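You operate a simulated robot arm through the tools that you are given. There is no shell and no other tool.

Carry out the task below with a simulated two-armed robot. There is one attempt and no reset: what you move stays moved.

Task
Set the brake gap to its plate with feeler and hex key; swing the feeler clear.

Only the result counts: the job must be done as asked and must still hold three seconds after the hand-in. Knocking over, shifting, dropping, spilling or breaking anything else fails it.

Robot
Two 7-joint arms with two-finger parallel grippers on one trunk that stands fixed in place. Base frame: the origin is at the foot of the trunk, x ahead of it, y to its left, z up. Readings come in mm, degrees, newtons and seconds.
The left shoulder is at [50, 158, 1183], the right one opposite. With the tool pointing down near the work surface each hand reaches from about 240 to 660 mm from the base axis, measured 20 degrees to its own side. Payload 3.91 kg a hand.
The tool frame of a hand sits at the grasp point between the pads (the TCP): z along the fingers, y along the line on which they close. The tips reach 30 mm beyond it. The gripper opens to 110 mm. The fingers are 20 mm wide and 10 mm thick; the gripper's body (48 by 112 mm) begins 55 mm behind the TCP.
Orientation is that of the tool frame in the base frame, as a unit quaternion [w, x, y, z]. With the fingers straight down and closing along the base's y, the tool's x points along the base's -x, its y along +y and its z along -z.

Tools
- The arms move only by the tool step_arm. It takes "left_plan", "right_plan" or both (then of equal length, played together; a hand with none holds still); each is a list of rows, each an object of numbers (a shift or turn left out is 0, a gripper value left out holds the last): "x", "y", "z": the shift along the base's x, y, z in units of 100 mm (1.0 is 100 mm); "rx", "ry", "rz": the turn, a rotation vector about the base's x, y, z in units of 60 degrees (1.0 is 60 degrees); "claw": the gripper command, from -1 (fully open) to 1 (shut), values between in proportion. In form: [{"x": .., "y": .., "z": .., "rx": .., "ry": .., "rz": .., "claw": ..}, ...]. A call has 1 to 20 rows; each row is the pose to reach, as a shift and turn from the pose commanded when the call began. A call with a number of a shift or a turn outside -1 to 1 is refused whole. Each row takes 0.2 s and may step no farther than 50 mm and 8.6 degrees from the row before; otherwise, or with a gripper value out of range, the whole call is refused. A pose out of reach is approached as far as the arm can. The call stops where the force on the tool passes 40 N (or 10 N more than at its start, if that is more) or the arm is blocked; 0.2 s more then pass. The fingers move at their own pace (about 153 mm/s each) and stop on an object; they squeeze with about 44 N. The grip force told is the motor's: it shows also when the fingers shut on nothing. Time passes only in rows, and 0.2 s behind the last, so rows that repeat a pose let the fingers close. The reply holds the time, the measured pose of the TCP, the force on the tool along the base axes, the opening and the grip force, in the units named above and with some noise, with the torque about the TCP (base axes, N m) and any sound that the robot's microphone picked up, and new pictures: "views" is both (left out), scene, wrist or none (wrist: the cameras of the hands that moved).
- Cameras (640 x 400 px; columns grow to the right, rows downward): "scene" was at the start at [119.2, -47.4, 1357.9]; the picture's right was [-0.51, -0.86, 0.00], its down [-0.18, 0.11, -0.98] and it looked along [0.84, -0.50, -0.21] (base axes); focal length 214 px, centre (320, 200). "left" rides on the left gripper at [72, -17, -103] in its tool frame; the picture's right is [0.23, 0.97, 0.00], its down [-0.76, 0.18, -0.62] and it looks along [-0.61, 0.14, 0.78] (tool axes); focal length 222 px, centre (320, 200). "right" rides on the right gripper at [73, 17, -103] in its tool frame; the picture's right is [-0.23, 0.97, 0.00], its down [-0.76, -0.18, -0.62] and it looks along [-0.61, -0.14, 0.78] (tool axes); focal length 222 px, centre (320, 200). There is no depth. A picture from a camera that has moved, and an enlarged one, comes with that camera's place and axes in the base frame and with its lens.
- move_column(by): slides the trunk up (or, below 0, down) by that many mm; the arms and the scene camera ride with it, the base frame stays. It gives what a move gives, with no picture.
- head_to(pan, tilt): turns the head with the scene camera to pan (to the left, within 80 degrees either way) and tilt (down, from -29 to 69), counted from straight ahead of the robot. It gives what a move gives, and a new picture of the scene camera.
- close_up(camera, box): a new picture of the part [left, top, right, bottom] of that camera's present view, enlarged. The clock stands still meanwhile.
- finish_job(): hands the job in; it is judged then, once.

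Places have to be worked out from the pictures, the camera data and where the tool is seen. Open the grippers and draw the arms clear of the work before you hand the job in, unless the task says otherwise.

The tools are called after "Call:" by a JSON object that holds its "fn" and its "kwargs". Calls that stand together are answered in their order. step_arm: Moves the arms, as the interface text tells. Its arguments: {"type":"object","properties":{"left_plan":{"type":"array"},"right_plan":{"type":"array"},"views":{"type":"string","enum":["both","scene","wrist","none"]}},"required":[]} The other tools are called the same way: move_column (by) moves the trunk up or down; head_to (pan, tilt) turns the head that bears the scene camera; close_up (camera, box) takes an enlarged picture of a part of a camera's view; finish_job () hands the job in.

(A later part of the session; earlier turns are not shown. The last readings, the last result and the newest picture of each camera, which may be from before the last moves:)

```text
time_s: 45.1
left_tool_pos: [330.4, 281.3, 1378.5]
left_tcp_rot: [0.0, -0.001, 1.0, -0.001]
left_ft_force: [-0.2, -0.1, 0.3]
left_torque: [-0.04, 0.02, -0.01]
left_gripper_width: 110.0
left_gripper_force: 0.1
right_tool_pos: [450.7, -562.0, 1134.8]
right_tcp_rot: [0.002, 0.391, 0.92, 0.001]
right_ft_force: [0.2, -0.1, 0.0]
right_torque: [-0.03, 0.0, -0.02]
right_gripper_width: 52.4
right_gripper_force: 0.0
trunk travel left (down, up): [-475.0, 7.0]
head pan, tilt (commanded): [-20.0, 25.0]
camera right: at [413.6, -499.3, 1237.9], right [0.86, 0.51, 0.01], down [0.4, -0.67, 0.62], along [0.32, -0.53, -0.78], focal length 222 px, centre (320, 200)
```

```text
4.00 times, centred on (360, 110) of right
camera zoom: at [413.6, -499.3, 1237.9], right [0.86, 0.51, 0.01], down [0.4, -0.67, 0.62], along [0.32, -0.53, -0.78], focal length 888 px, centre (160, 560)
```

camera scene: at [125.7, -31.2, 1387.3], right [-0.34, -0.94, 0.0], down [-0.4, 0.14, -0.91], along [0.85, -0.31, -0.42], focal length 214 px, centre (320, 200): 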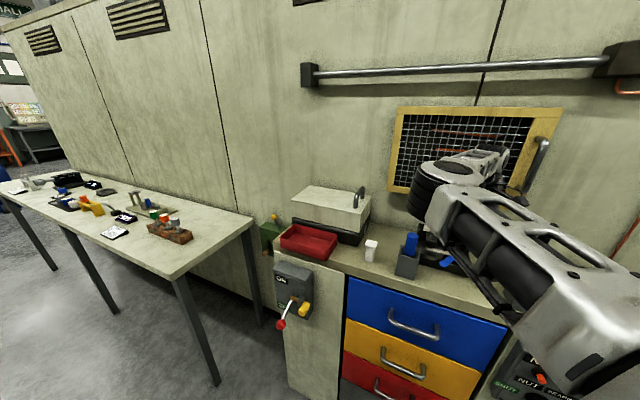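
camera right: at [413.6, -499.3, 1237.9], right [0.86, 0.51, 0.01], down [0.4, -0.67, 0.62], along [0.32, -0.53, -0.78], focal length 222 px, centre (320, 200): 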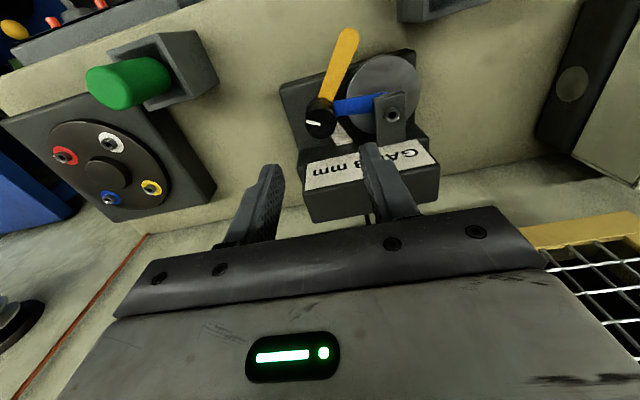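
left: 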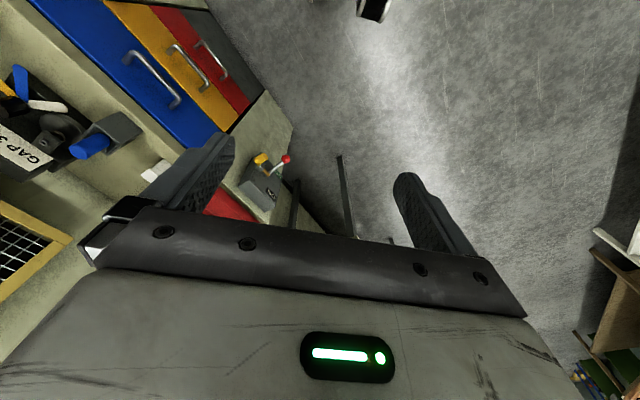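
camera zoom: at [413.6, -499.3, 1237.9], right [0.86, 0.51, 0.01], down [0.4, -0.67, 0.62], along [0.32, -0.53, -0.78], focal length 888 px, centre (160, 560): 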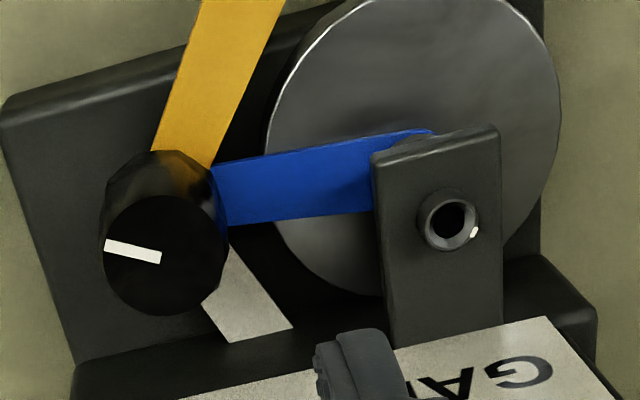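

Blue is in the gap and white tucks behind freely. I zoom on the screw's socket to see its hex orientation.

Call:
{"fn": "close_up", "kwargs": {"camera": "right", "box": [376, 100, 408, 120]}}

Call:
{"fn": "close_up", "kwargs": {"camera": "scene", "box": [390, 225, 450, 265]}}

```text
16.00 times, centred on (392, 110) of right
camera zoom: at [413.6, -499.3, 1237.9], right [0.86, 0.51, 0.01], down [0.4, -0.67, 0.62], along [0.32, -0.53, -0.78], focal length 3554 px, centre (-832, 1640)
```

zoom: 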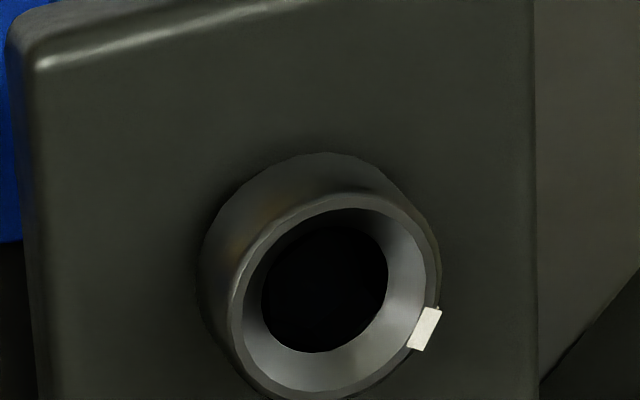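

```text
10.00 times, centred on (420, 245) of scene
camera zoom: at [125.7, -31.2, 1387.3], right [-0.34, -0.94, 0.0], down [-0.4, 0.14, -0.91], along [0.85, -0.31, -0.42], focal length 2145 px, centre (-680, -250)
```

zoom: 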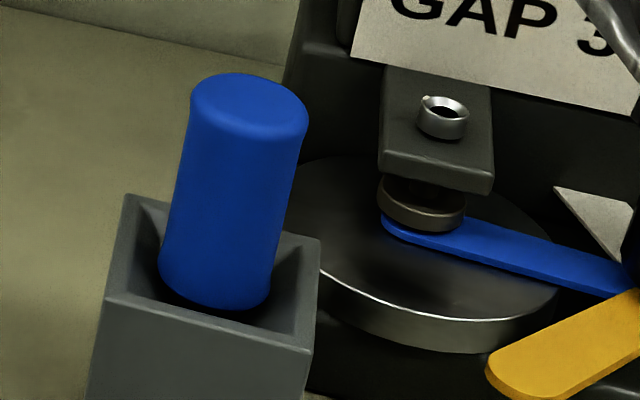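

The socket is round with a conical lead-in and a white index dot; blue blade sits right under the pad. Now I move the right hand over the key handle at (481.5,-418.4), opening a bit.

Call:
{"fn": "step_arm", "kwargs": {"right_plan": [{"x": 0.06, "y": 0.25, "rz": 0.1}, {"x": 0.12, "y": 0.5, "rz": 0.2}, {"x": 0.2, "y": 0.75, "rz": 0.3}, {"x": 0.25, "y": 1.0, "rz": 0.43}, {"x": 0.25, "y": 1.0, "rz": 0.43}], "views": "none"}}

Call:
{"fn": "step_arm", "kwargs": {"right_plan": [{"x": 0.03, "y": 0.2}, {"x": 0.05, "y": 0.436}, {"x": 0.05, "y": 0.436}, {"x": 0.05, "y": 0.436}], "views": "both"}}

```text
time_s: 46.3
left_tool_pos: [331.0, 279.9, 1377.5]
left_tcp_rot: [0.0, -0.001, 1.0, -0.002]
left_ft_force: [0.3, 1.0, 0.3]
left_torque: [-0.01, 0.01, -0.01]
left_gripper_width: 109.9
left_gripper_force: 0.1
right_tool_pos: [476.9, -464.4, 1137.5]
right_tcp_rot: [0.002, 0.175, 0.985, 0.002]
right_ft_force: [0.4, -0.3, -0.3]
right_torque: [0.0, 0.01, 0.01]
right_gripper_width: 52.4
right_gripper_force: 0.1
trunk travel left (down, up): [-475.0, 7.0]
head pan, tilt (commanded): [-20.0, 25.0]
```

```text
time_s: 47.3
left_tool_pos: [330.5, 280.3, 1378.5]
left_tcp_rot: [-0.001, -0.001, 1.0, -0.001]
left_ft_force: [-0.5, 0.8, 0.0]
left_torque: [0.0, 0.01, 0.0]
left_gripper_width: 110.1
left_gripper_force: 0.0
right_tool_pos: [483.1, -420.6, 1136.7]
right_tcp_rot: [0.002, 0.176, 0.984, 0.003]
right_ft_force: [0.7, 0.5, 0.6]
right_torque: [-0.02, 0.0, -0.02]
right_gripper_width: 52.2
right_gripper_force: 0.0
trunk travel left (down, up): [-475.0, 7.0]
head pan, tilt (commanded): [-20.0, 25.0]
camera scene: at [125.7, -31.0, 1387.3], right [-0.34, -0.94, 0.0], down [-0.4, 0.14, -0.91], along [0.85, -0.31, -0.42], focal length 214 px, centre (320, 200)
camera right: at [420.8, -380.2, 1240.0], right [0.55, 0.83, 0.01], down [0.65, -0.43, 0.62], along [0.52, -0.34, -0.78], focal length 222 px, centre (320, 200)
```

scene: 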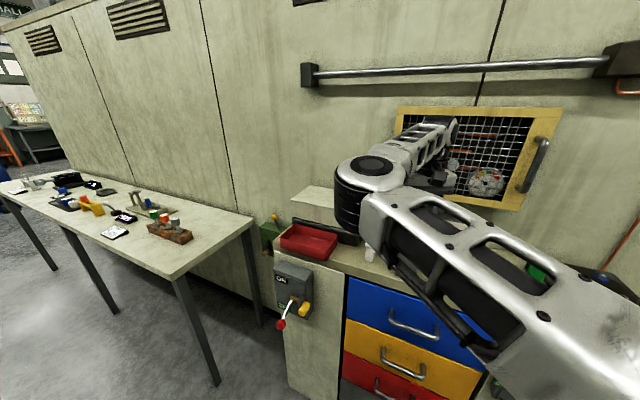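
right: 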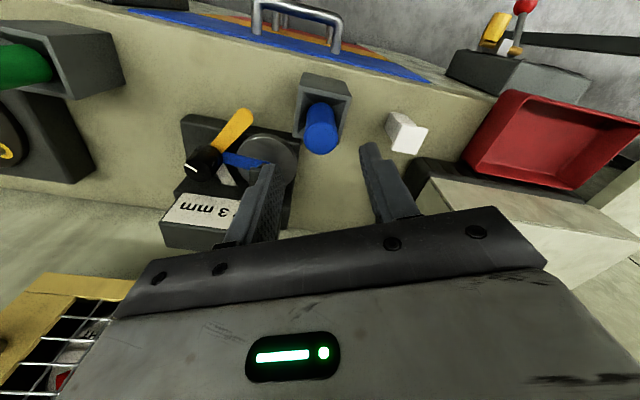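

The handle top lies right under the TCP. I descend to z≈1048 so the fingers straddle the handle just above the holder.

Call:
{"fn": "step_arm", "kwargs": {"right_plan": [{"y": 0.01, "z": -0.3}, {"y": 0.01, "z": -0.55}, {"y": 0.01, "z": -0.75}, {"y": 0.01, "z": -0.88}, {"y": 0.01, "z": -0.88}], "views": "wrist"}}

```text
time_s: 48.5
left_tool_pos: [330.9, 281.6, 1377.7]
left_tcp_rot: [0.0, -0.001, 1.0, -0.001]
left_ft_force: [0.7, -0.6, -0.5]
left_torque: [0.01, 0.0, 0.02]
left_gripper_width: 109.9
left_gripper_force: 0.1
right_tool_pos: [484.2, -418.4, 1049.5]
right_tcp_rot: [0.003, 0.176, 0.984, 0.003]
right_ft_force: [-0.7, 0.4, -0.1]
right_torque: [0.03, 0.02, -0.05]
right_gripper_width: 52.3
right_gripper_force: 0.1
trunk travel left (down, up): [-475.0, 7.0]
head pan, tilt (commanded): [-20.0, 25.0]
camera right: at [422.5, -376.0, 1152.4], right [0.55, 0.83, 0.01], down [0.65, -0.43, 0.62], along [0.52, -0.34, -0.78], focal length 222 px, centre (320, 200)
```

right: 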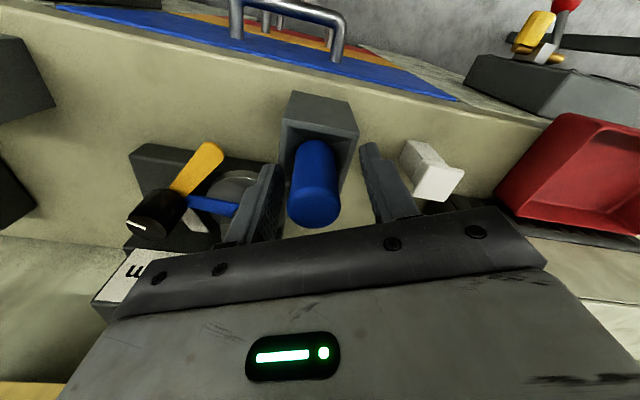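

Handle is centred between the fingers. I close the gripper on it.

Call:
{"fn": "step_arm", "kwargs": {"right_plan": [{"claw": 0.4}, {"claw": 1}, {"claw": 1}, {"claw": 1}], "views": "none"}}

```text
time_s: 49.5
left_tool_pos: [330.2, 278.0, 1377.3]
left_tcp_rot: [0.0, -0.001, 1.0, 0.0]
left_ft_force: [-0.9, 0.0, 0.1]
left_torque: [-0.01, -0.03, -0.02]
left_gripper_width: 110.1
left_gripper_force: 0.1
right_tool_pos: [483.1, -418.5, 1049.5]
right_tcp_rot: [0.002, 0.177, 0.984, 0.003]
right_ft_force: [-2.1, -4.5, 1.4]
right_torque: [-0.27, 0.24, 0.0]
right_gripper_width: 27.7
right_gripper_force: 44.0
trunk travel left (down, up): [-475.0, 7.0]
head pan, tilt (commanded): [-20.0, 25.0]
```

Gripped at 27.7 mm. I lift the key straight up, slowly.

Call:
{"fn": "step_arm", "kwargs": {"right_plan": [{"z": 0.1}, {"z": 0.25}, {"z": 0.45}, {"z": 0.65}, {"z": 0.85}, {"z": 0.95}, {"z": 0.95}], "views": "both"}}

```text
time_s: 51.1
left_tool_pos: [330.0, 280.2, 1377.4]
left_tcp_rot: [0.0, -0.001, 1.0, -0.001]
left_ft_force: [0.5, 0.4, 0.0]
left_torque: [0.0, 0.0, 0.01]
left_gripper_width: 109.9
left_gripper_force: 0.1
right_tool_pos: [483.8, -417.0, 1144.7]
right_tcp_rot: [0.002, 0.176, 0.984, 0.003]
right_ft_force: [-0.9, 0.4, -1.1]
right_torque: [-0.04, -0.02, 0.0]
right_gripper_width: 27.6
right_gripper_force: 44.0
trunk travel left (down, up): [-475.0, 7.0]
head pan, tilt (commanded): [-20.0, 25.0]
camera scene: at [125.8, -31.4, 1387.3], right [-0.34, -0.94, 0.0], down [-0.4, 0.14, -0.91], along [0.85, -0.31, -0.42], focal length 214 px, centre (320, 200)
camera right: at [421.6, -376.6, 1248.0], right [0.55, 0.83, 0.01], down [0.65, -0.43, 0.62], along [0.52, -0.34, -0.78], focal length 222 px, centre (320, 200)
```

scene: 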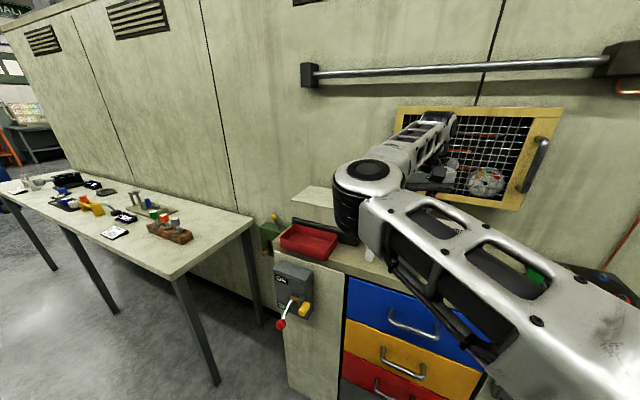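
right: 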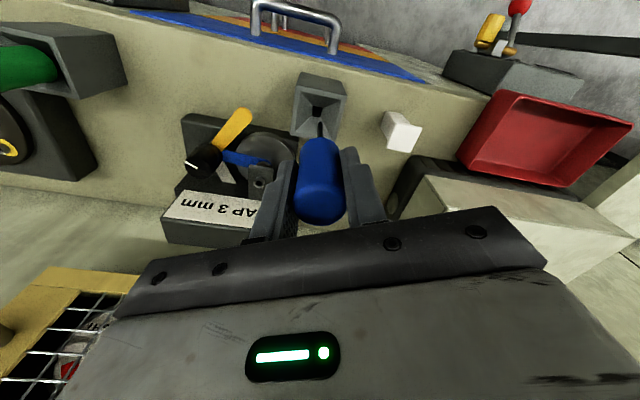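

Key lifted; a dark shaft hangs below the handle. I zoom to see its length and whether it clears the holder.

Call:
{"fn": "close_up", "kwargs": {"camera": "right", "box": [280, 60, 380, 230]}}

Call:
{"fn": "close_up", "kwargs": {"camera": "right", "box": [300, 105, 340, 145]}}

```text
2.35 times, centred on (330, 145) of right
camera zoom: at [421.6, -376.6, 1248.0], right [0.55, 0.83, 0.01], down [0.65, -0.43, 0.62], along [0.52, -0.34, -0.78], focal length 523 px, centre (296, 329)
```

zoom: 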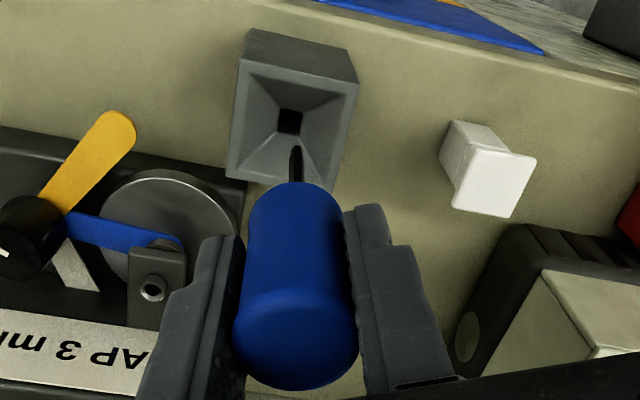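

```text
10.00 times, centred on (320, 125) of right
camera zoom: at [421.6, -376.6, 1248.0], right [0.55, 0.83, 0.01], down [0.65, -0.43, 0.62], along [0.52, -0.34, -0.78], focal length 2221 px, centre (320, 950)
```

zoom: 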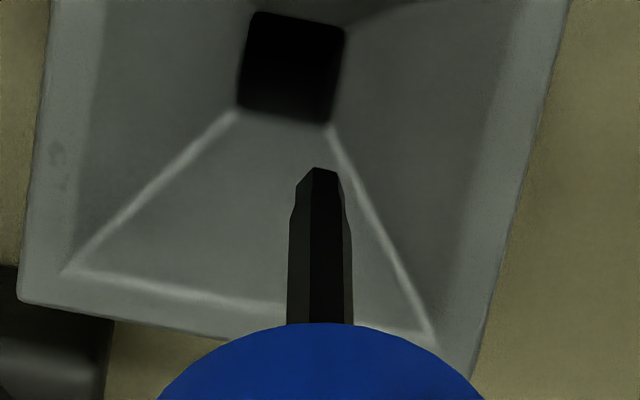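

The hex shaft tip is ≈105 mm below the TCP (≈z 1040), so it clears the screw head at 1027. I carry it over to the screw axis at ≈(507,-521), rotating to a more positive yaw on the way.

Call:
{"fn": "step_arm", "kwargs": {"right_plan": [{"x": 0.05, "y": -0.2, "z": 0.05}, {"x": 0.1, "y": -0.45, "z": 0.08}, {"x": 0.15, "y": -0.7, "z": 0.08, "rz": 0.12}, {"x": 0.2, "y": -0.9, "z": 0.08, "rz": 0.24}, {"x": 0.232, "y": -1.0, "z": 0.08, "rz": 0.36}, {"x": 0.232, "y": -1.0, "z": 0.08, "rz": 0.48}, {"x": 0.232, "y": -1.0, "z": 0.08, "rz": 0.6}, {"x": 0.232, "y": -1.0, "z": 0.08, "rz": 0.6}], "views": "both"}}

```text
time_s: 52.9
left_tool_pos: [330.1, 281.3, 1377.8]
left_tcp_rot: [0.0, -0.001, 1.0, -0.002]
left_ft_force: [0.1, -0.3, 0.4]
left_torque: [0.04, 0.03, 0.01]
left_gripper_width: 109.7
left_gripper_force: 0.0
right_tool_pos: [506.6, -518.1, 1151.4]
right_tcp_rot: [0.001, -0.137, 0.991, 0.002]
right_ft_force: [-0.3, 0.1, -1.3]
right_torque: [-0.01, 0.0, 0.03]
right_gripper_width: 27.7
right_gripper_force: 43.8
trunk travel left (down, up): [-475.0, 7.0]
head pan, tilt (commanded): [-20.0, 25.0]
camera scene: at [125.8, -31.3, 1387.3], right [-0.34, -0.94, 0.0], down [-0.4, 0.14, -0.91], along [0.85, -0.31, -0.42], focal length 214 px, centre (320, 200)
camera right: at [433.0, -521.7, 1254.5], right [-0.05, 1.0, 0.01], down [0.78, 0.03, 0.62], along [0.62, 0.03, -0.78], focal length 222 px, centre (320, 200)
```

scene: 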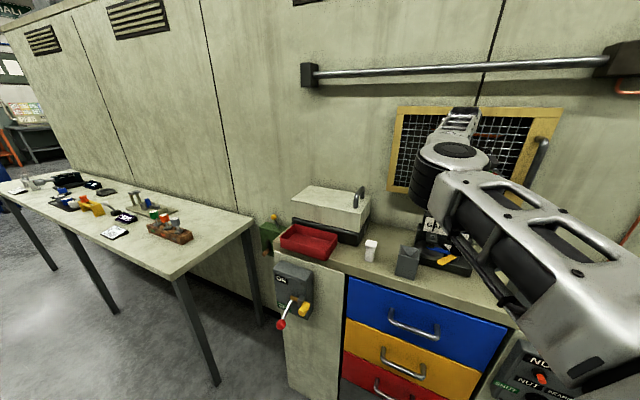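
right: 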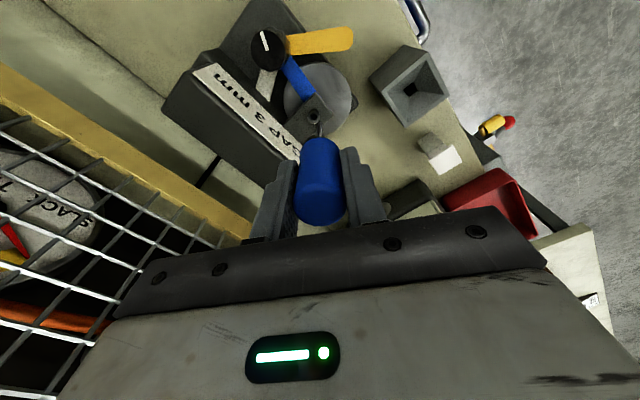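

I'm above the screw at yaw ≈+16°. I zoom from both cameras to compare the shaft tip and the socket.

Call:
{"fn": "close_up", "kwargs": {"camera": "scene", "box": [405, 200, 469, 240]}}

Call:
{"fn": "close_up", "kwargs": {"camera": "right", "box": [290, 90, 350, 150]}}

```text
10.00 times, centred on (437, 220) of scene
camera zoom: at [125.8, -31.3, 1387.3], right [-0.34, -0.94, 0.0], down [-0.4, 0.14, -0.91], along [0.85, -0.31, -0.42], focal length 2145 px, centre (-850, 0)
```

zoom: 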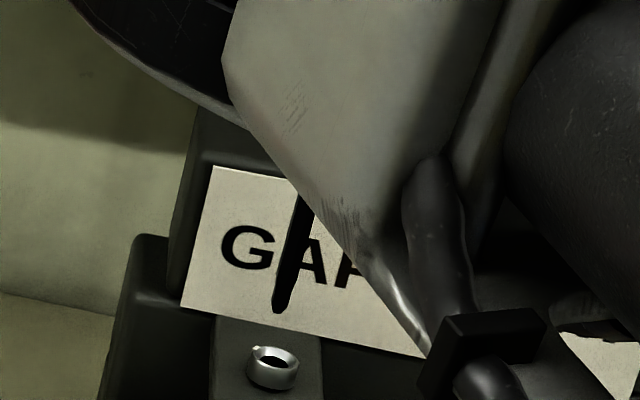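

```text
6.67 times, centred on (320, 120) of right
camera zoom: at [433.0, -521.7, 1254.5], right [-0.05, 1.0, 0.01], down [0.78, 0.03, 0.62], along [0.62, 0.03, -0.78], focal length 1481 px, centre (320, 733)
```

zoom: 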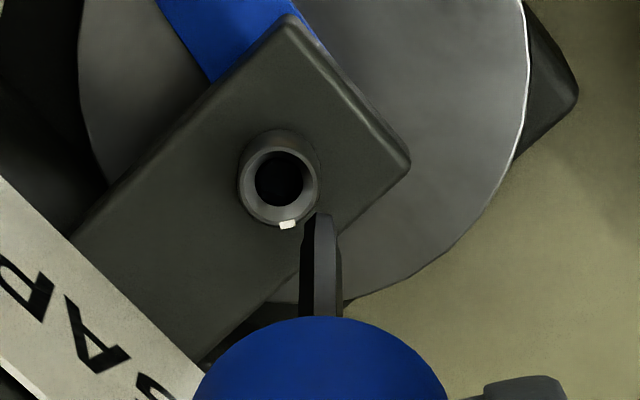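

Triangulating: shaft tip ≈[507.5,-518.4,1042.9], socket rim ≈[510.2,-524.1,1022.9]. I shift by (+2.7,-5.7) and rotate toward yaw ≈+58° to have a long clockwise stroke.

Call:
{"fn": "step_arm", "kwargs": {"right_plan": [{"x": 0.027, "y": -0.057, "rz": 0.12}, {"x": 0.027, "y": -0.057, "rz": 0.25}, {"x": 0.027, "y": -0.057, "rz": 0.38}, {"x": 0.027, "y": -0.057, "rz": 0.5}, {"x": 0.027, "y": -0.057, "rz": 0.62}, {"x": 0.027, "y": -0.057, "rz": 0.7}, {"x": 0.027, "y": -0.057, "rz": 0.7}], "views": "both"}}

Call:
{"fn": "close_up", "kwargs": {"camera": "scene", "box": [405, 200, 469, 240]}}

Call:
{"fn": "close_up", "kwargs": {"camera": "right", "box": [290, 90, 350, 150]}}

```text
time_s: 54.5
left_tool_pos: [330.4, 278.6, 1377.7]
left_tcp_rot: [0.0, -0.002, 1.0, -0.001]
left_ft_force: [0.1, -0.5, 0.1]
left_torque: [0.01, -0.04, 0.01]
left_gripper_width: 109.9
left_gripper_force: 0.1
right_tool_pos: [510.1, -522.9, 1149.9]
right_tcp_rot: [0.0, -0.484, 0.875, 0.003]
right_ft_force: [-0.4, 0.3, -1.4]
right_torque: [0.0, -0.03, -0.01]
right_gripper_width: 27.7
right_gripper_force: 43.8
trunk travel left (down, up): [-475.0, 7.0]
head pan, tilt (commanded): [-20.0, 25.0]
camera scene: at [125.8, -31.4, 1387.3], right [-0.34, -0.94, 0.0], down [-0.4, 0.14, -0.91], along [0.85, -0.31, -0.42], focal length 214 px, centre (320, 200)
camera right: at [456.7, -576.5, 1253.5], right [-0.7, 0.71, 0.01], down [0.56, 0.55, 0.62], along [0.44, 0.44, -0.78], focal length 222 px, centre (320, 200)
```

scene: 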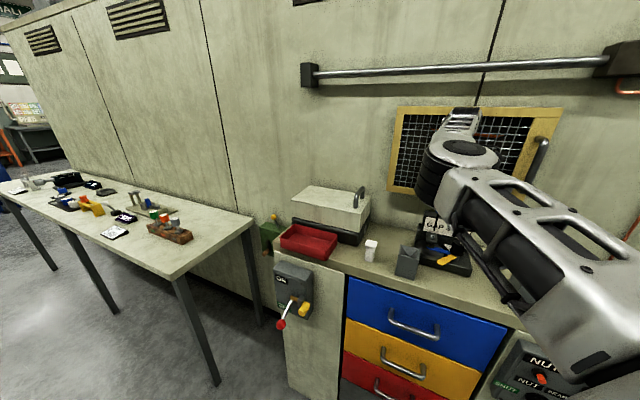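
right: 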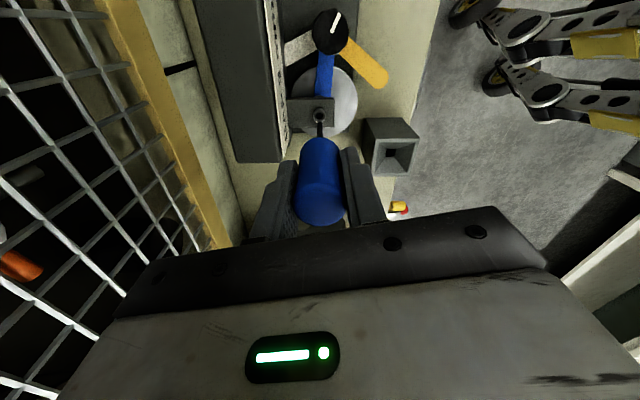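

```text
10.00 times, centred on (437, 220) of scene
camera zoom: at [125.8, -31.4, 1387.3], right [-0.34, -0.94, 0.0], down [-0.4, 0.14, -0.91], along [0.85, -0.31, -0.42], focal length 2145 px, centre (-850, 0)
```

zoom: 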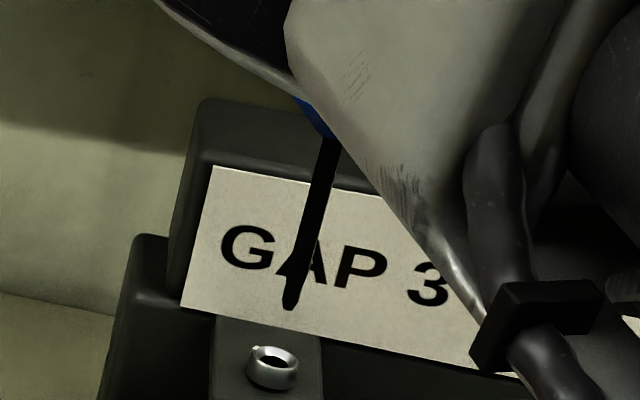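

```text
6.67 times, centred on (320, 120) of right
camera zoom: at [456.7, -576.5, 1253.5], right [-0.7, 0.71, 0.01], down [0.56, 0.55, 0.62], along [0.44, 0.44, -0.78], focal length 1481 px, centre (320, 733)
```

zoom: 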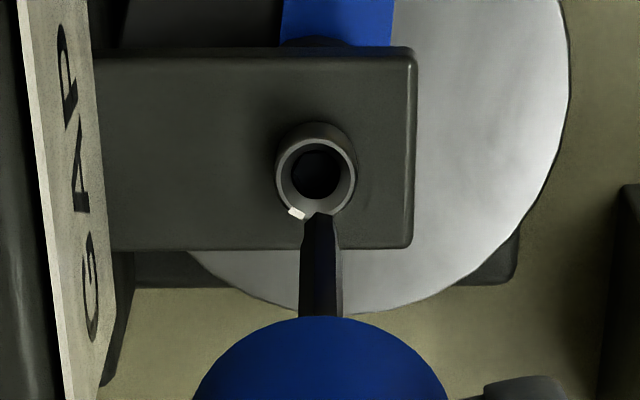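

Tip and socket now agree to about 1 mm. I lower 20 mm in small steps to enter the lead-in cone.

Call:
{"fn": "step_arm", "kwargs": {"right_plan": [{"x": 0.01, "z": -0.06}, {"x": 0.01, "z": -0.12}, {"x": 0.01, "z": -0.16}, {"x": 0.01, "z": -0.2}, {"x": 0.01, "z": -0.2}], "views": "none"}}

Call:
{"fn": "close_up", "kwargs": {"camera": "scene", "box": [405, 200, 469, 240]}}

Call:
{"fn": "close_up", "kwargs": {"camera": "right", "box": [290, 90, 350, 150]}}

```text
time_s: 55.7
left_tool_pos: [330.3, 279.6, 1377.2]
left_tcp_rot: [0.0, -0.001, 1.0, -0.001]
left_ft_force: [0.6, 0.1, 0.0]
left_torque: [-0.06, 0.01, -0.03]
left_gripper_width: 109.8
left_gripper_force: 0.0
right_tool_pos: [510.2, -522.5, 1131.5]
right_tcp_rot: [0.0, -0.482, 0.876, 0.003]
right_ft_force: [0.2, 0.1, -1.6]
right_torque: [-0.01, 0.02, 0.03]
right_gripper_width: 27.8
right_gripper_force: 43.9
trunk travel left (down, up): [-475.0, 7.0]
head pan, tilt (commanded): [-20.0, 25.0]
```

```text
10.00 times, centred on (437, 220) of scene
camera zoom: at [125.8, -31.4, 1387.3], right [-0.34, -0.94, 0.0], down [-0.4, 0.14, -0.91], along [0.85, -0.31, -0.42], focal length 2145 px, centre (-850, 0)
```

zoom: 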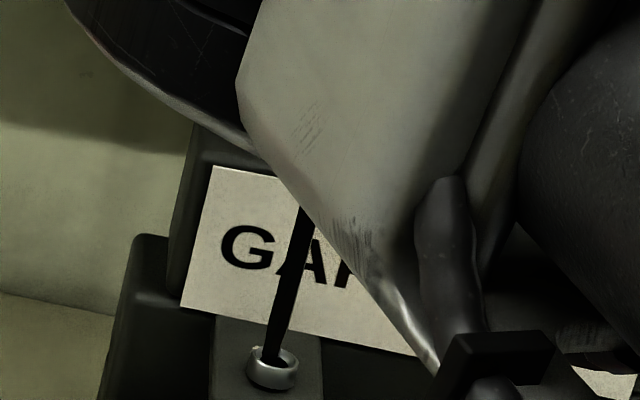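

```text
6.67 times, centred on (320, 120) of right
camera zoom: at [457.6, -575.4, 1234.6], right [-0.7, 0.71, 0.01], down [0.56, 0.55, 0.62], along [0.44, 0.44, -0.78], focal length 1481 px, centre (320, 733)
```

zoom: 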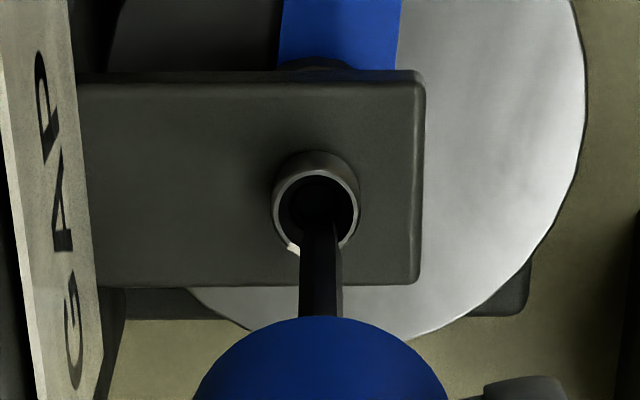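

The tip is right at the socket mouth in both views. I lower a further 8 mm gently, watching force.

Call:
{"fn": "step_arm", "kwargs": {"right_plan": [{"z": -0.02}, {"z": -0.04}, {"z": -0.06}, {"z": -0.08}, {"z": -0.08}], "views": "none"}}

Call:
{"fn": "close_up", "kwargs": {"camera": "scene", "box": [405, 205, 469, 245]}}

Call:
{"fn": "close_up", "kwargs": {"camera": "right", "box": [290, 90, 350, 150]}}

```text
time_s: 56.9
left_tool_pos: [330.7, 279.7, 1378.7]
left_tcp_rot: [0.0, -0.001, 1.0, -0.001]
left_ft_force: [0.2, 0.6, -0.8]
left_torque: [-0.02, 0.0, -0.02]
left_gripper_width: 109.9
left_gripper_force: 0.1
right_tool_pos: [508.3, -522.7, 1124.3]
right_tcp_rot: [0.0, -0.482, 0.876, 0.002]
right_ft_force: [0.8, -1.9, 2.2]
right_torque: [-0.2, -0.14, 0.02]
right_gripper_width: 27.9
right_gripper_force: 44.2
trunk travel left (down, up): [-475.0, 7.0]
head pan, tilt (commanded): [-20.0, 25.0]
```

```text
10.00 times, centred on (437, 225) of scene
camera zoom: at [125.7, -31.2, 1387.4], right [-0.34, -0.94, 0.0], down [-0.4, 0.14, -0.91], along [0.85, -0.31, -0.42], focal length 2145 px, centre (-850, -50)
```

zoom: 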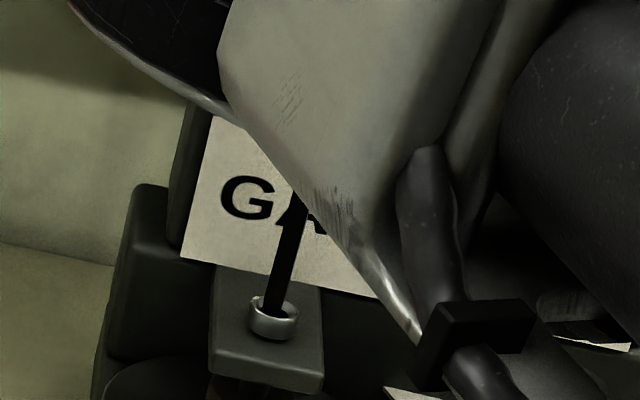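

```text
6.67 times, centred on (320, 120) of right
camera zoom: at [456.9, -575.6, 1227.3], right [-0.7, 0.71, 0.0], down [0.56, 0.55, 0.62], along [0.44, 0.44, -0.78], focal length 1481 px, centre (320, 733)
```

zoom: 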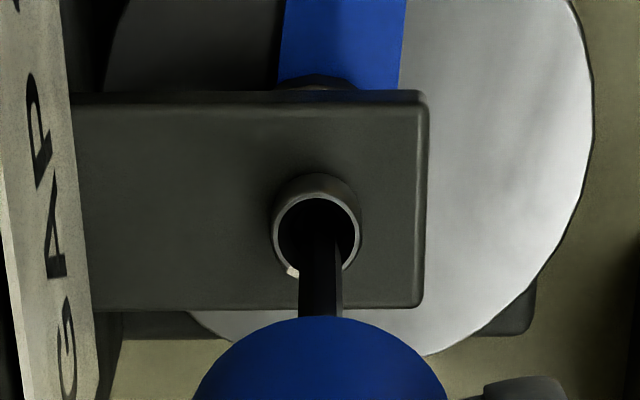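

It slides in with tiny forces. I continue down another 8 mm.

Call:
{"fn": "step_arm", "kwargs": {"right_plan": [{"z": -0.02}, {"z": -0.04}, {"z": -0.06}, {"z": -0.08}, {"z": -0.08}], "views": "none"}}

Call:
{"fn": "close_up", "kwargs": {"camera": "scene", "box": [405, 205, 469, 245]}}

Call:
{"fn": "close_up", "kwargs": {"camera": "right", "box": [290, 90, 350, 150]}}

```text
time_s: 58.1
left_tool_pos: [328.4, 282.1, 1377.5]
left_tcp_rot: [0.002, -0.001, 1.0, -0.002]
left_ft_force: [0.0, -0.4, 0.1]
left_torque: [0.0, 0.03, -0.01]
left_gripper_width: 109.9
left_gripper_force: 0.0
right_tool_pos: [508.9, -522.7, 1123.7]
right_tcp_rot: [0.001, -0.482, 0.876, -0.002]
right_ft_force: [-5.3, 3.8, 16.8]
right_torque: [0.43, 0.52, 0.0]
right_gripper_width: 28.0
right_gripper_force: 44.2
trunk travel left (down, up): [-475.0, 7.0]
head pan, tilt (commanded): [-20.0, 25.0]
stopped in row 5 (right hand): the force on the tool passed its limit at 40 N (the readings are from after the stop); the commanded pose is now the measured one
```

```text
10.00 times, centred on (437, 225) of scene
camera zoom: at [123.9, -29.4, 1387.2], right [-0.34, -0.94, 0.0], down [-0.4, 0.14, -0.91], along [0.85, -0.31, -0.42], focal length 2145 px, centre (-850, -50)
```

zoom: 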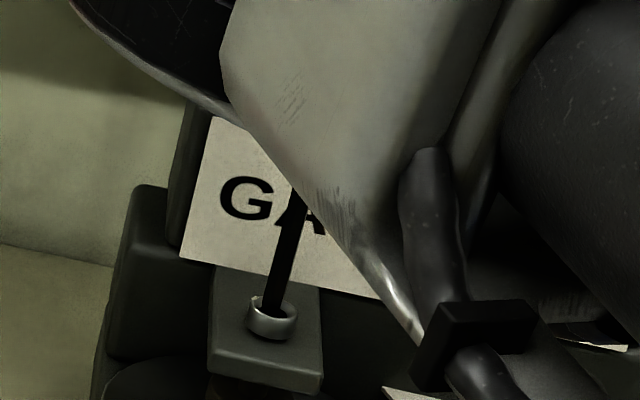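

```text
6.67 times, centred on (320, 120) of right
camera zoom: at [456.2, -574.9, 1227.0], right [-0.7, 0.71, -0.01], down [0.55, 0.55, 0.62], along [0.45, 0.43, -0.78], focal length 1481 px, centre (320, 733)
```

zoom: 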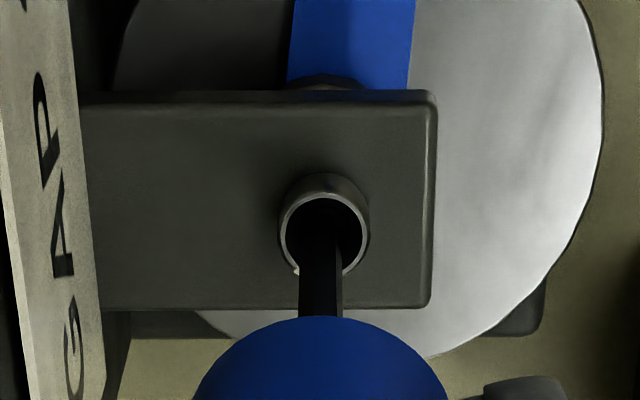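

The key stopped at 40 N about 8 mm into the socket. I test engagement by turning clockwise ~16° with light down pressure and watching the index dot.

Call:
{"fn": "step_arm", "kwargs": {"right_plan": [{"rz": -0.07}, {"rz": -0.14}, {"rz": -0.21}, {"rz": -0.27}, {"rz": -0.27}], "views": "none"}}

Call:
{"fn": "close_up", "kwargs": {"camera": "right", "box": [290, 90, 350, 150]}}

Call:
{"fn": "close_up", "kwargs": {"camera": "scene", "box": [405, 205, 469, 245]}}

```text
time_s: 59.3
left_tool_pos: [327.1, 281.3, 1377.3]
left_tcp_rot: [0.001, -0.001, 1.0, -0.002]
left_ft_force: [-0.3, 0.4, -0.4]
left_torque: [-0.01, -0.02, -0.02]
left_gripper_width: 109.9
left_gripper_force: 0.0
right_tool_pos: [509.0, -522.2, 1124.0]
right_tcp_rot: [0.003, -0.353, 0.936, -0.004]
right_ft_force: [0.0, -3.7, 26.6]
right_torque: [-0.35, -0.07, -0.02]
right_gripper_width: 27.9
right_gripper_force: 44.1
trunk travel left (down, up): [-475.0, 7.0]
head pan, tilt (commanded): [-20.0, 25.0]
```

```text
6.67 times, centred on (320, 120) of right
camera zoom: at [442.9, -557.3, 1226.7], right [-0.47, 0.88, -0.01], down [0.68, 0.37, 0.63], along [0.56, 0.29, -0.78], focal length 1481 px, centre (320, 733)
```

zoom: 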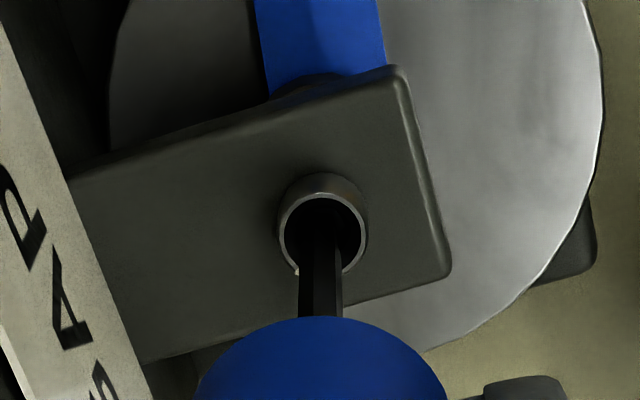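

```text
10.00 times, centred on (437, 225) of scene
camera zoom: at [123.2, -29.2, 1387.7], right [-0.34, -0.94, 0.0], down [-0.4, 0.14, -0.91], along [0.85, -0.31, -0.42], focal length 2145 px, centre (-850, -50)
```

zoom: 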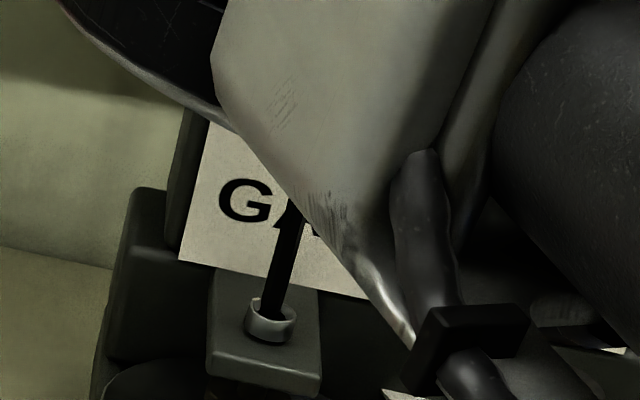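

The index dot keeps its place relative to the hand, suggesting the screw turned with the key. I verify with the fixed scene camera at high zoom.

Call:
{"fn": "close_up", "kwargs": {"camera": "scene", "box": [412, 222, 452, 247]}}

```text
16.00 times, centred on (432, 234) of scene
camera zoom: at [123.2, -29.2, 1387.7], right [-0.34, -0.94, 0.0], down [-0.4, 0.14, -0.91], along [0.85, -0.31, -0.42], focal length 3432 px, centre (-1472, -352)
```

zoom: 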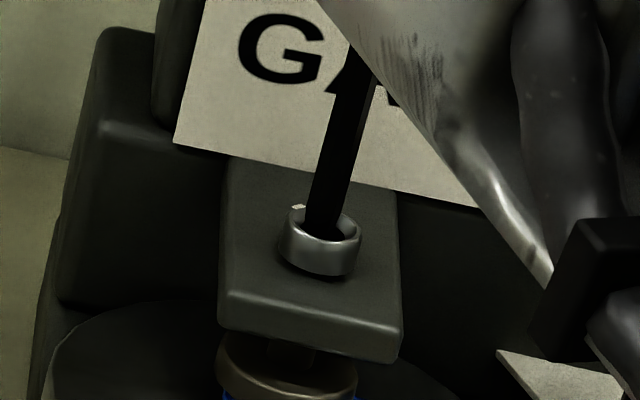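

Confirmed: the dot moved clockwise with the key, so it is engaged. I turn a further ~55° clockwise, watching force and torque.

Call:
{"fn": "step_arm", "kwargs": {"right_plan": [{"rz": -0.12}, {"rz": -0.24}, {"rz": -0.36}, {"rz": -0.48}, {"rz": -0.6}, {"rz": -0.72}, {"rz": -0.84}, {"rz": -0.92}, {"rz": -0.92}], "views": "wrist"}}

Call:
{"fn": "close_up", "kwargs": {"camera": "scene", "box": [412, 222, 452, 247]}}

Call:
{"fn": "close_up", "kwargs": {"camera": "right", "box": [290, 90, 350, 150]}}

```text
time_s: 61.3
left_tool_pos: [328.3, 283.6, 1378.5]
left_tcp_rot: [0.002, -0.001, 1.0, -0.002]
left_ft_force: [0.2, -0.6, 0.8]
left_torque: [0.01, -0.04, -0.01]
left_gripper_width: 110.0
left_gripper_force: 0.2
right_tool_pos: [509.9, -521.8, 1124.7]
right_tcp_rot: [0.003, 0.122, 0.993, -0.003]
right_ft_force: [-1.6, -0.4, 25.3]
right_torque: [0.0, 0.17, -0.03]
right_gripper_width: 27.7
right_gripper_force: 44.3
trunk travel left (down, up): [-475.0, 7.0]
head pan, tilt (commanded): [-20.0, 25.0]
camera right: at [443.3, -488.0, 1226.4], right [0.45, 0.89, 0.0], down [0.69, -0.35, 0.63], along [0.56, -0.29, -0.78], focal length 222 px, centre (320, 200)
```

right: 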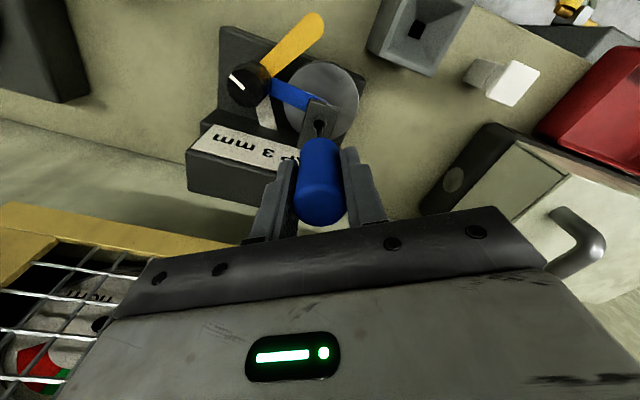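

```text
16.00 times, centred on (432, 234) of scene
camera zoom: at [123.0, -28.7, 1387.7], right [-0.34, -0.94, 0.0], down [-0.39, 0.14, -0.91], along [0.85, -0.31, -0.42], focal length 3432 px, centre (-1472, -352)
```

zoom: 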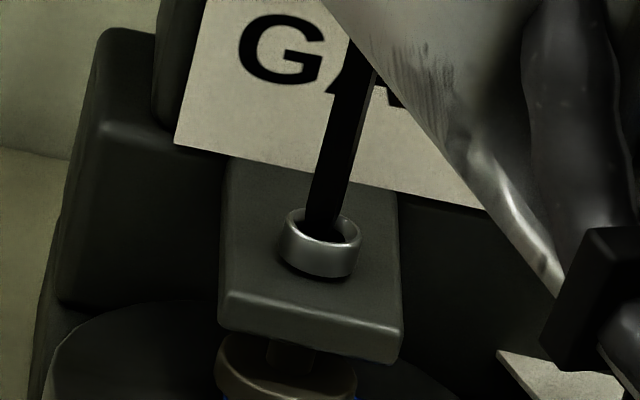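

```text
6.67 times, centred on (320, 120) of right
camera zoom: at [443.3, -488.0, 1226.4], right [0.45, 0.89, 0.0], down [0.69, -0.35, 0.63], along [0.56, -0.29, -0.78], focal length 1481 px, centre (320, 733)
```

zoom: 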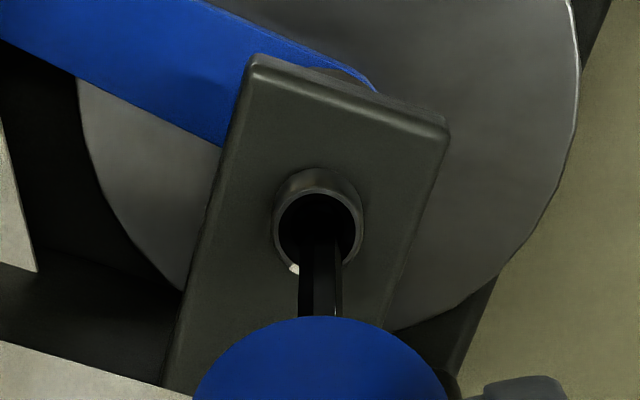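

The screw turns freely with the key (now yaw -14°). I continue to about yaw -58°.

Call:
{"fn": "step_arm", "kwargs": {"right_plan": [{"rz": -0.12}, {"rz": -0.24}, {"rz": -0.36}, {"rz": -0.48}, {"rz": -0.6}, {"rz": -0.7}, {"rz": -0.7}], "views": "none"}}

Call:
{"fn": "close_up", "kwargs": {"camera": "scene", "box": [412, 228, 452, 253]}}

Call:
{"fn": "close_up", "kwargs": {"camera": "right", "box": [290, 90, 350, 150]}}

```text
time_s: 62.9
left_tool_pos: [326.4, 280.9, 1378.4]
left_tcp_rot: [0.003, -0.001, 1.0, -0.002]
left_ft_force: [-0.5, -0.4, -0.1]
left_torque: [-0.02, 0.02, 0.05]
left_gripper_width: 109.9
left_gripper_force: 0.0
right_tool_pos: [510.4, -515.5, 1122.4]
right_tcp_rot: [0.003, 0.413, 0.91, -0.011]
right_ft_force: [-8.5, -24.3, 29.8]
right_torque: [-2.61, 0.79, 0.05]
right_gripper_width: 28.0
right_gripper_force: 43.7
right hand out of reach, approached as far as the arm can: row 5, 6, 7
trunk travel left (down, up): [-475.0, 7.0]
head pan, tilt (commanded): [-20.0, 25.0]
```

```text
16.00 times, centred on (432, 240) of scene
camera zoom: at [121.9, -31.7, 1387.8], right [-0.34, -0.94, 0.0], down [-0.39, 0.14, -0.91], along [0.85, -0.31, -0.42], focal length 3432 px, centre (-1472, -448)
```

zoom: 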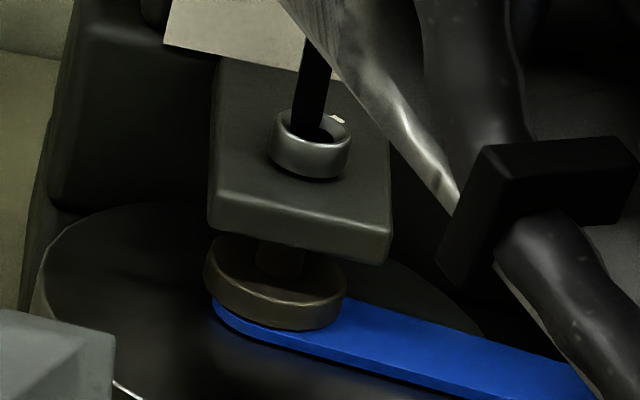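

```text
6.67 times, centred on (320, 120) of right
camera zoom: at [475.8, -448.2, 1225.1], right [0.88, 0.47, -0.01], down [0.37, -0.68, 0.64], along [0.29, -0.57, -0.77], focal length 1481 px, centre (320, 733)
```

zoom: 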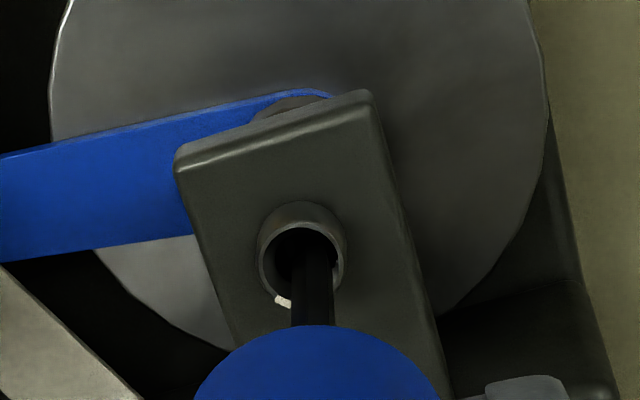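

The arm's reach limits yaw to about -47° here (lateral load appeared). The pad is now visibly close above the blue blade. I lift the key out while easing the yaw back, to re-index it for another stroke.

Call:
{"fn": "step_arm", "kwargs": {"right_plan": [{"z": 0.05, "rz": 0.1}, {"z": 0.1, "rz": 0.2}, {"z": 0.16, "rz": 0.25}, {"z": 0.2, "rz": 0.3}, {"z": 0.2, "rz": 0.3}], "views": "none"}}

Call:
{"fn": "close_up", "kwargs": {"camera": "right", "box": [290, 90, 350, 150]}}

Call:
{"fn": "close_up", "kwargs": {"camera": "scene", "box": [412, 222, 452, 247]}}

```text
time_s: 64.1
left_tool_pos: [330.9, 280.1, 1377.7]
left_tcp_rot: [-0.001, -0.001, 1.0, -0.001]
left_ft_force: [0.1, 0.8, -0.2]
left_torque: [0.0, -0.02, -0.05]
left_gripper_width: 110.1
left_gripper_force: 0.0
right_tool_pos: [515.6, -510.1, 1138.5]
right_tcp_rot: [0.0, 0.26, 0.966, -0.003]
right_ft_force: [1.0, 0.3, -1.3]
right_torque: [-0.01, -0.01, -0.01]
right_gripper_width: 28.1
right_gripper_force: 43.9
trunk travel left (down, up): [-475.0, 7.0]
head pan, tilt (commanded): [-20.0, 25.0]
```

```text
6.67 times, centred on (320, 120) of right
camera zoom: at [462.7, -458.0, 1241.9], right [0.69, 0.73, 0.0], down [0.57, -0.53, 0.63], along [0.45, -0.43, -0.78], focal length 1481 px, centre (320, 733)
```

zoom: 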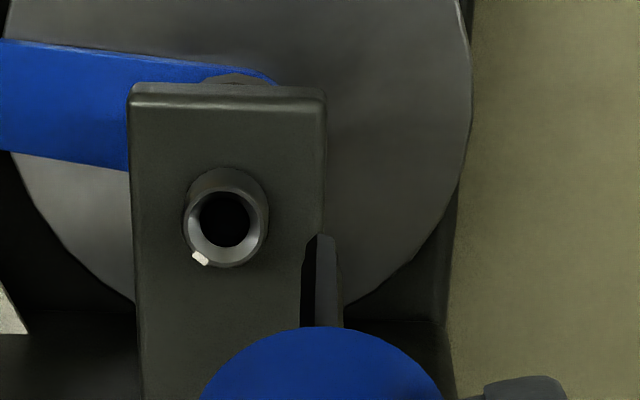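

```text
16.00 times, centred on (432, 234) of scene
camera zoom: at [125.9, -30.3, 1387.3], right [-0.34, -0.94, 0.0], down [-0.4, 0.14, -0.91], along [0.85, -0.31, -0.42], focal length 3432 px, centre (-1472, -352)
```

zoom: 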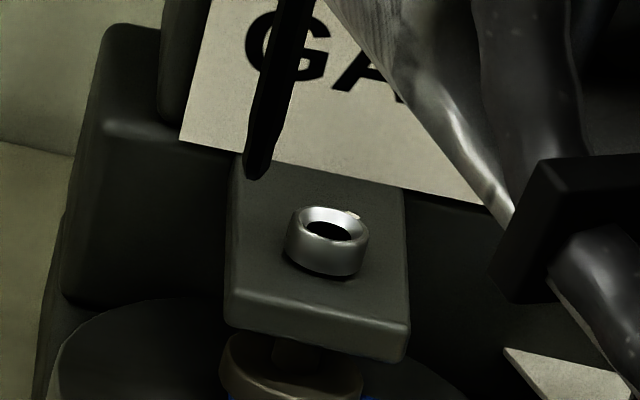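

The key is out and clean. I compare the screw head/pad height to before with the same zoom box, to estimate the thread pitch.

Call:
{"fn": "close_up", "kwargs": {"camera": "scene", "box": [390, 225, 450, 265]}}

Call:
{"fn": "close_up", "kwargs": {"camera": "scene", "box": [416, 236, 440, 251]}}

```text
10.00 times, centred on (420, 245) of scene
camera zoom: at [125.9, -30.3, 1387.3], right [-0.34, -0.94, 0.0], down [-0.4, 0.14, -0.91], along [0.85, -0.31, -0.42], focal length 2145 px, centre (-680, -250)
```

zoom: 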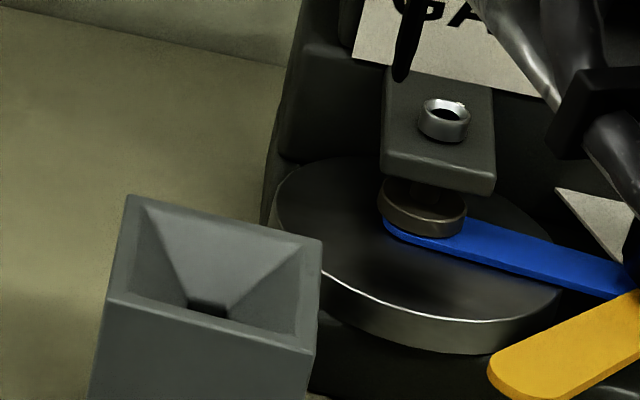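

```text
16.00 times, centred on (428, 244) of scene
camera zoom: at [125.9, -30.3, 1387.3], right [-0.34, -0.94, 0.0], down [-0.4, 0.14, -0.91], along [0.85, -0.31, -0.42], focal length 3432 px, centre (-1408, -496)
```

zoom: 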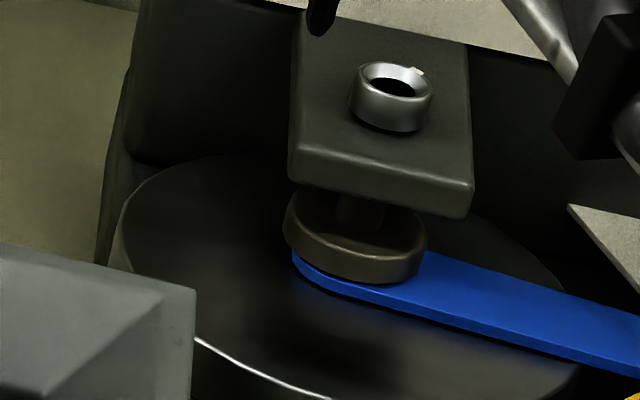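

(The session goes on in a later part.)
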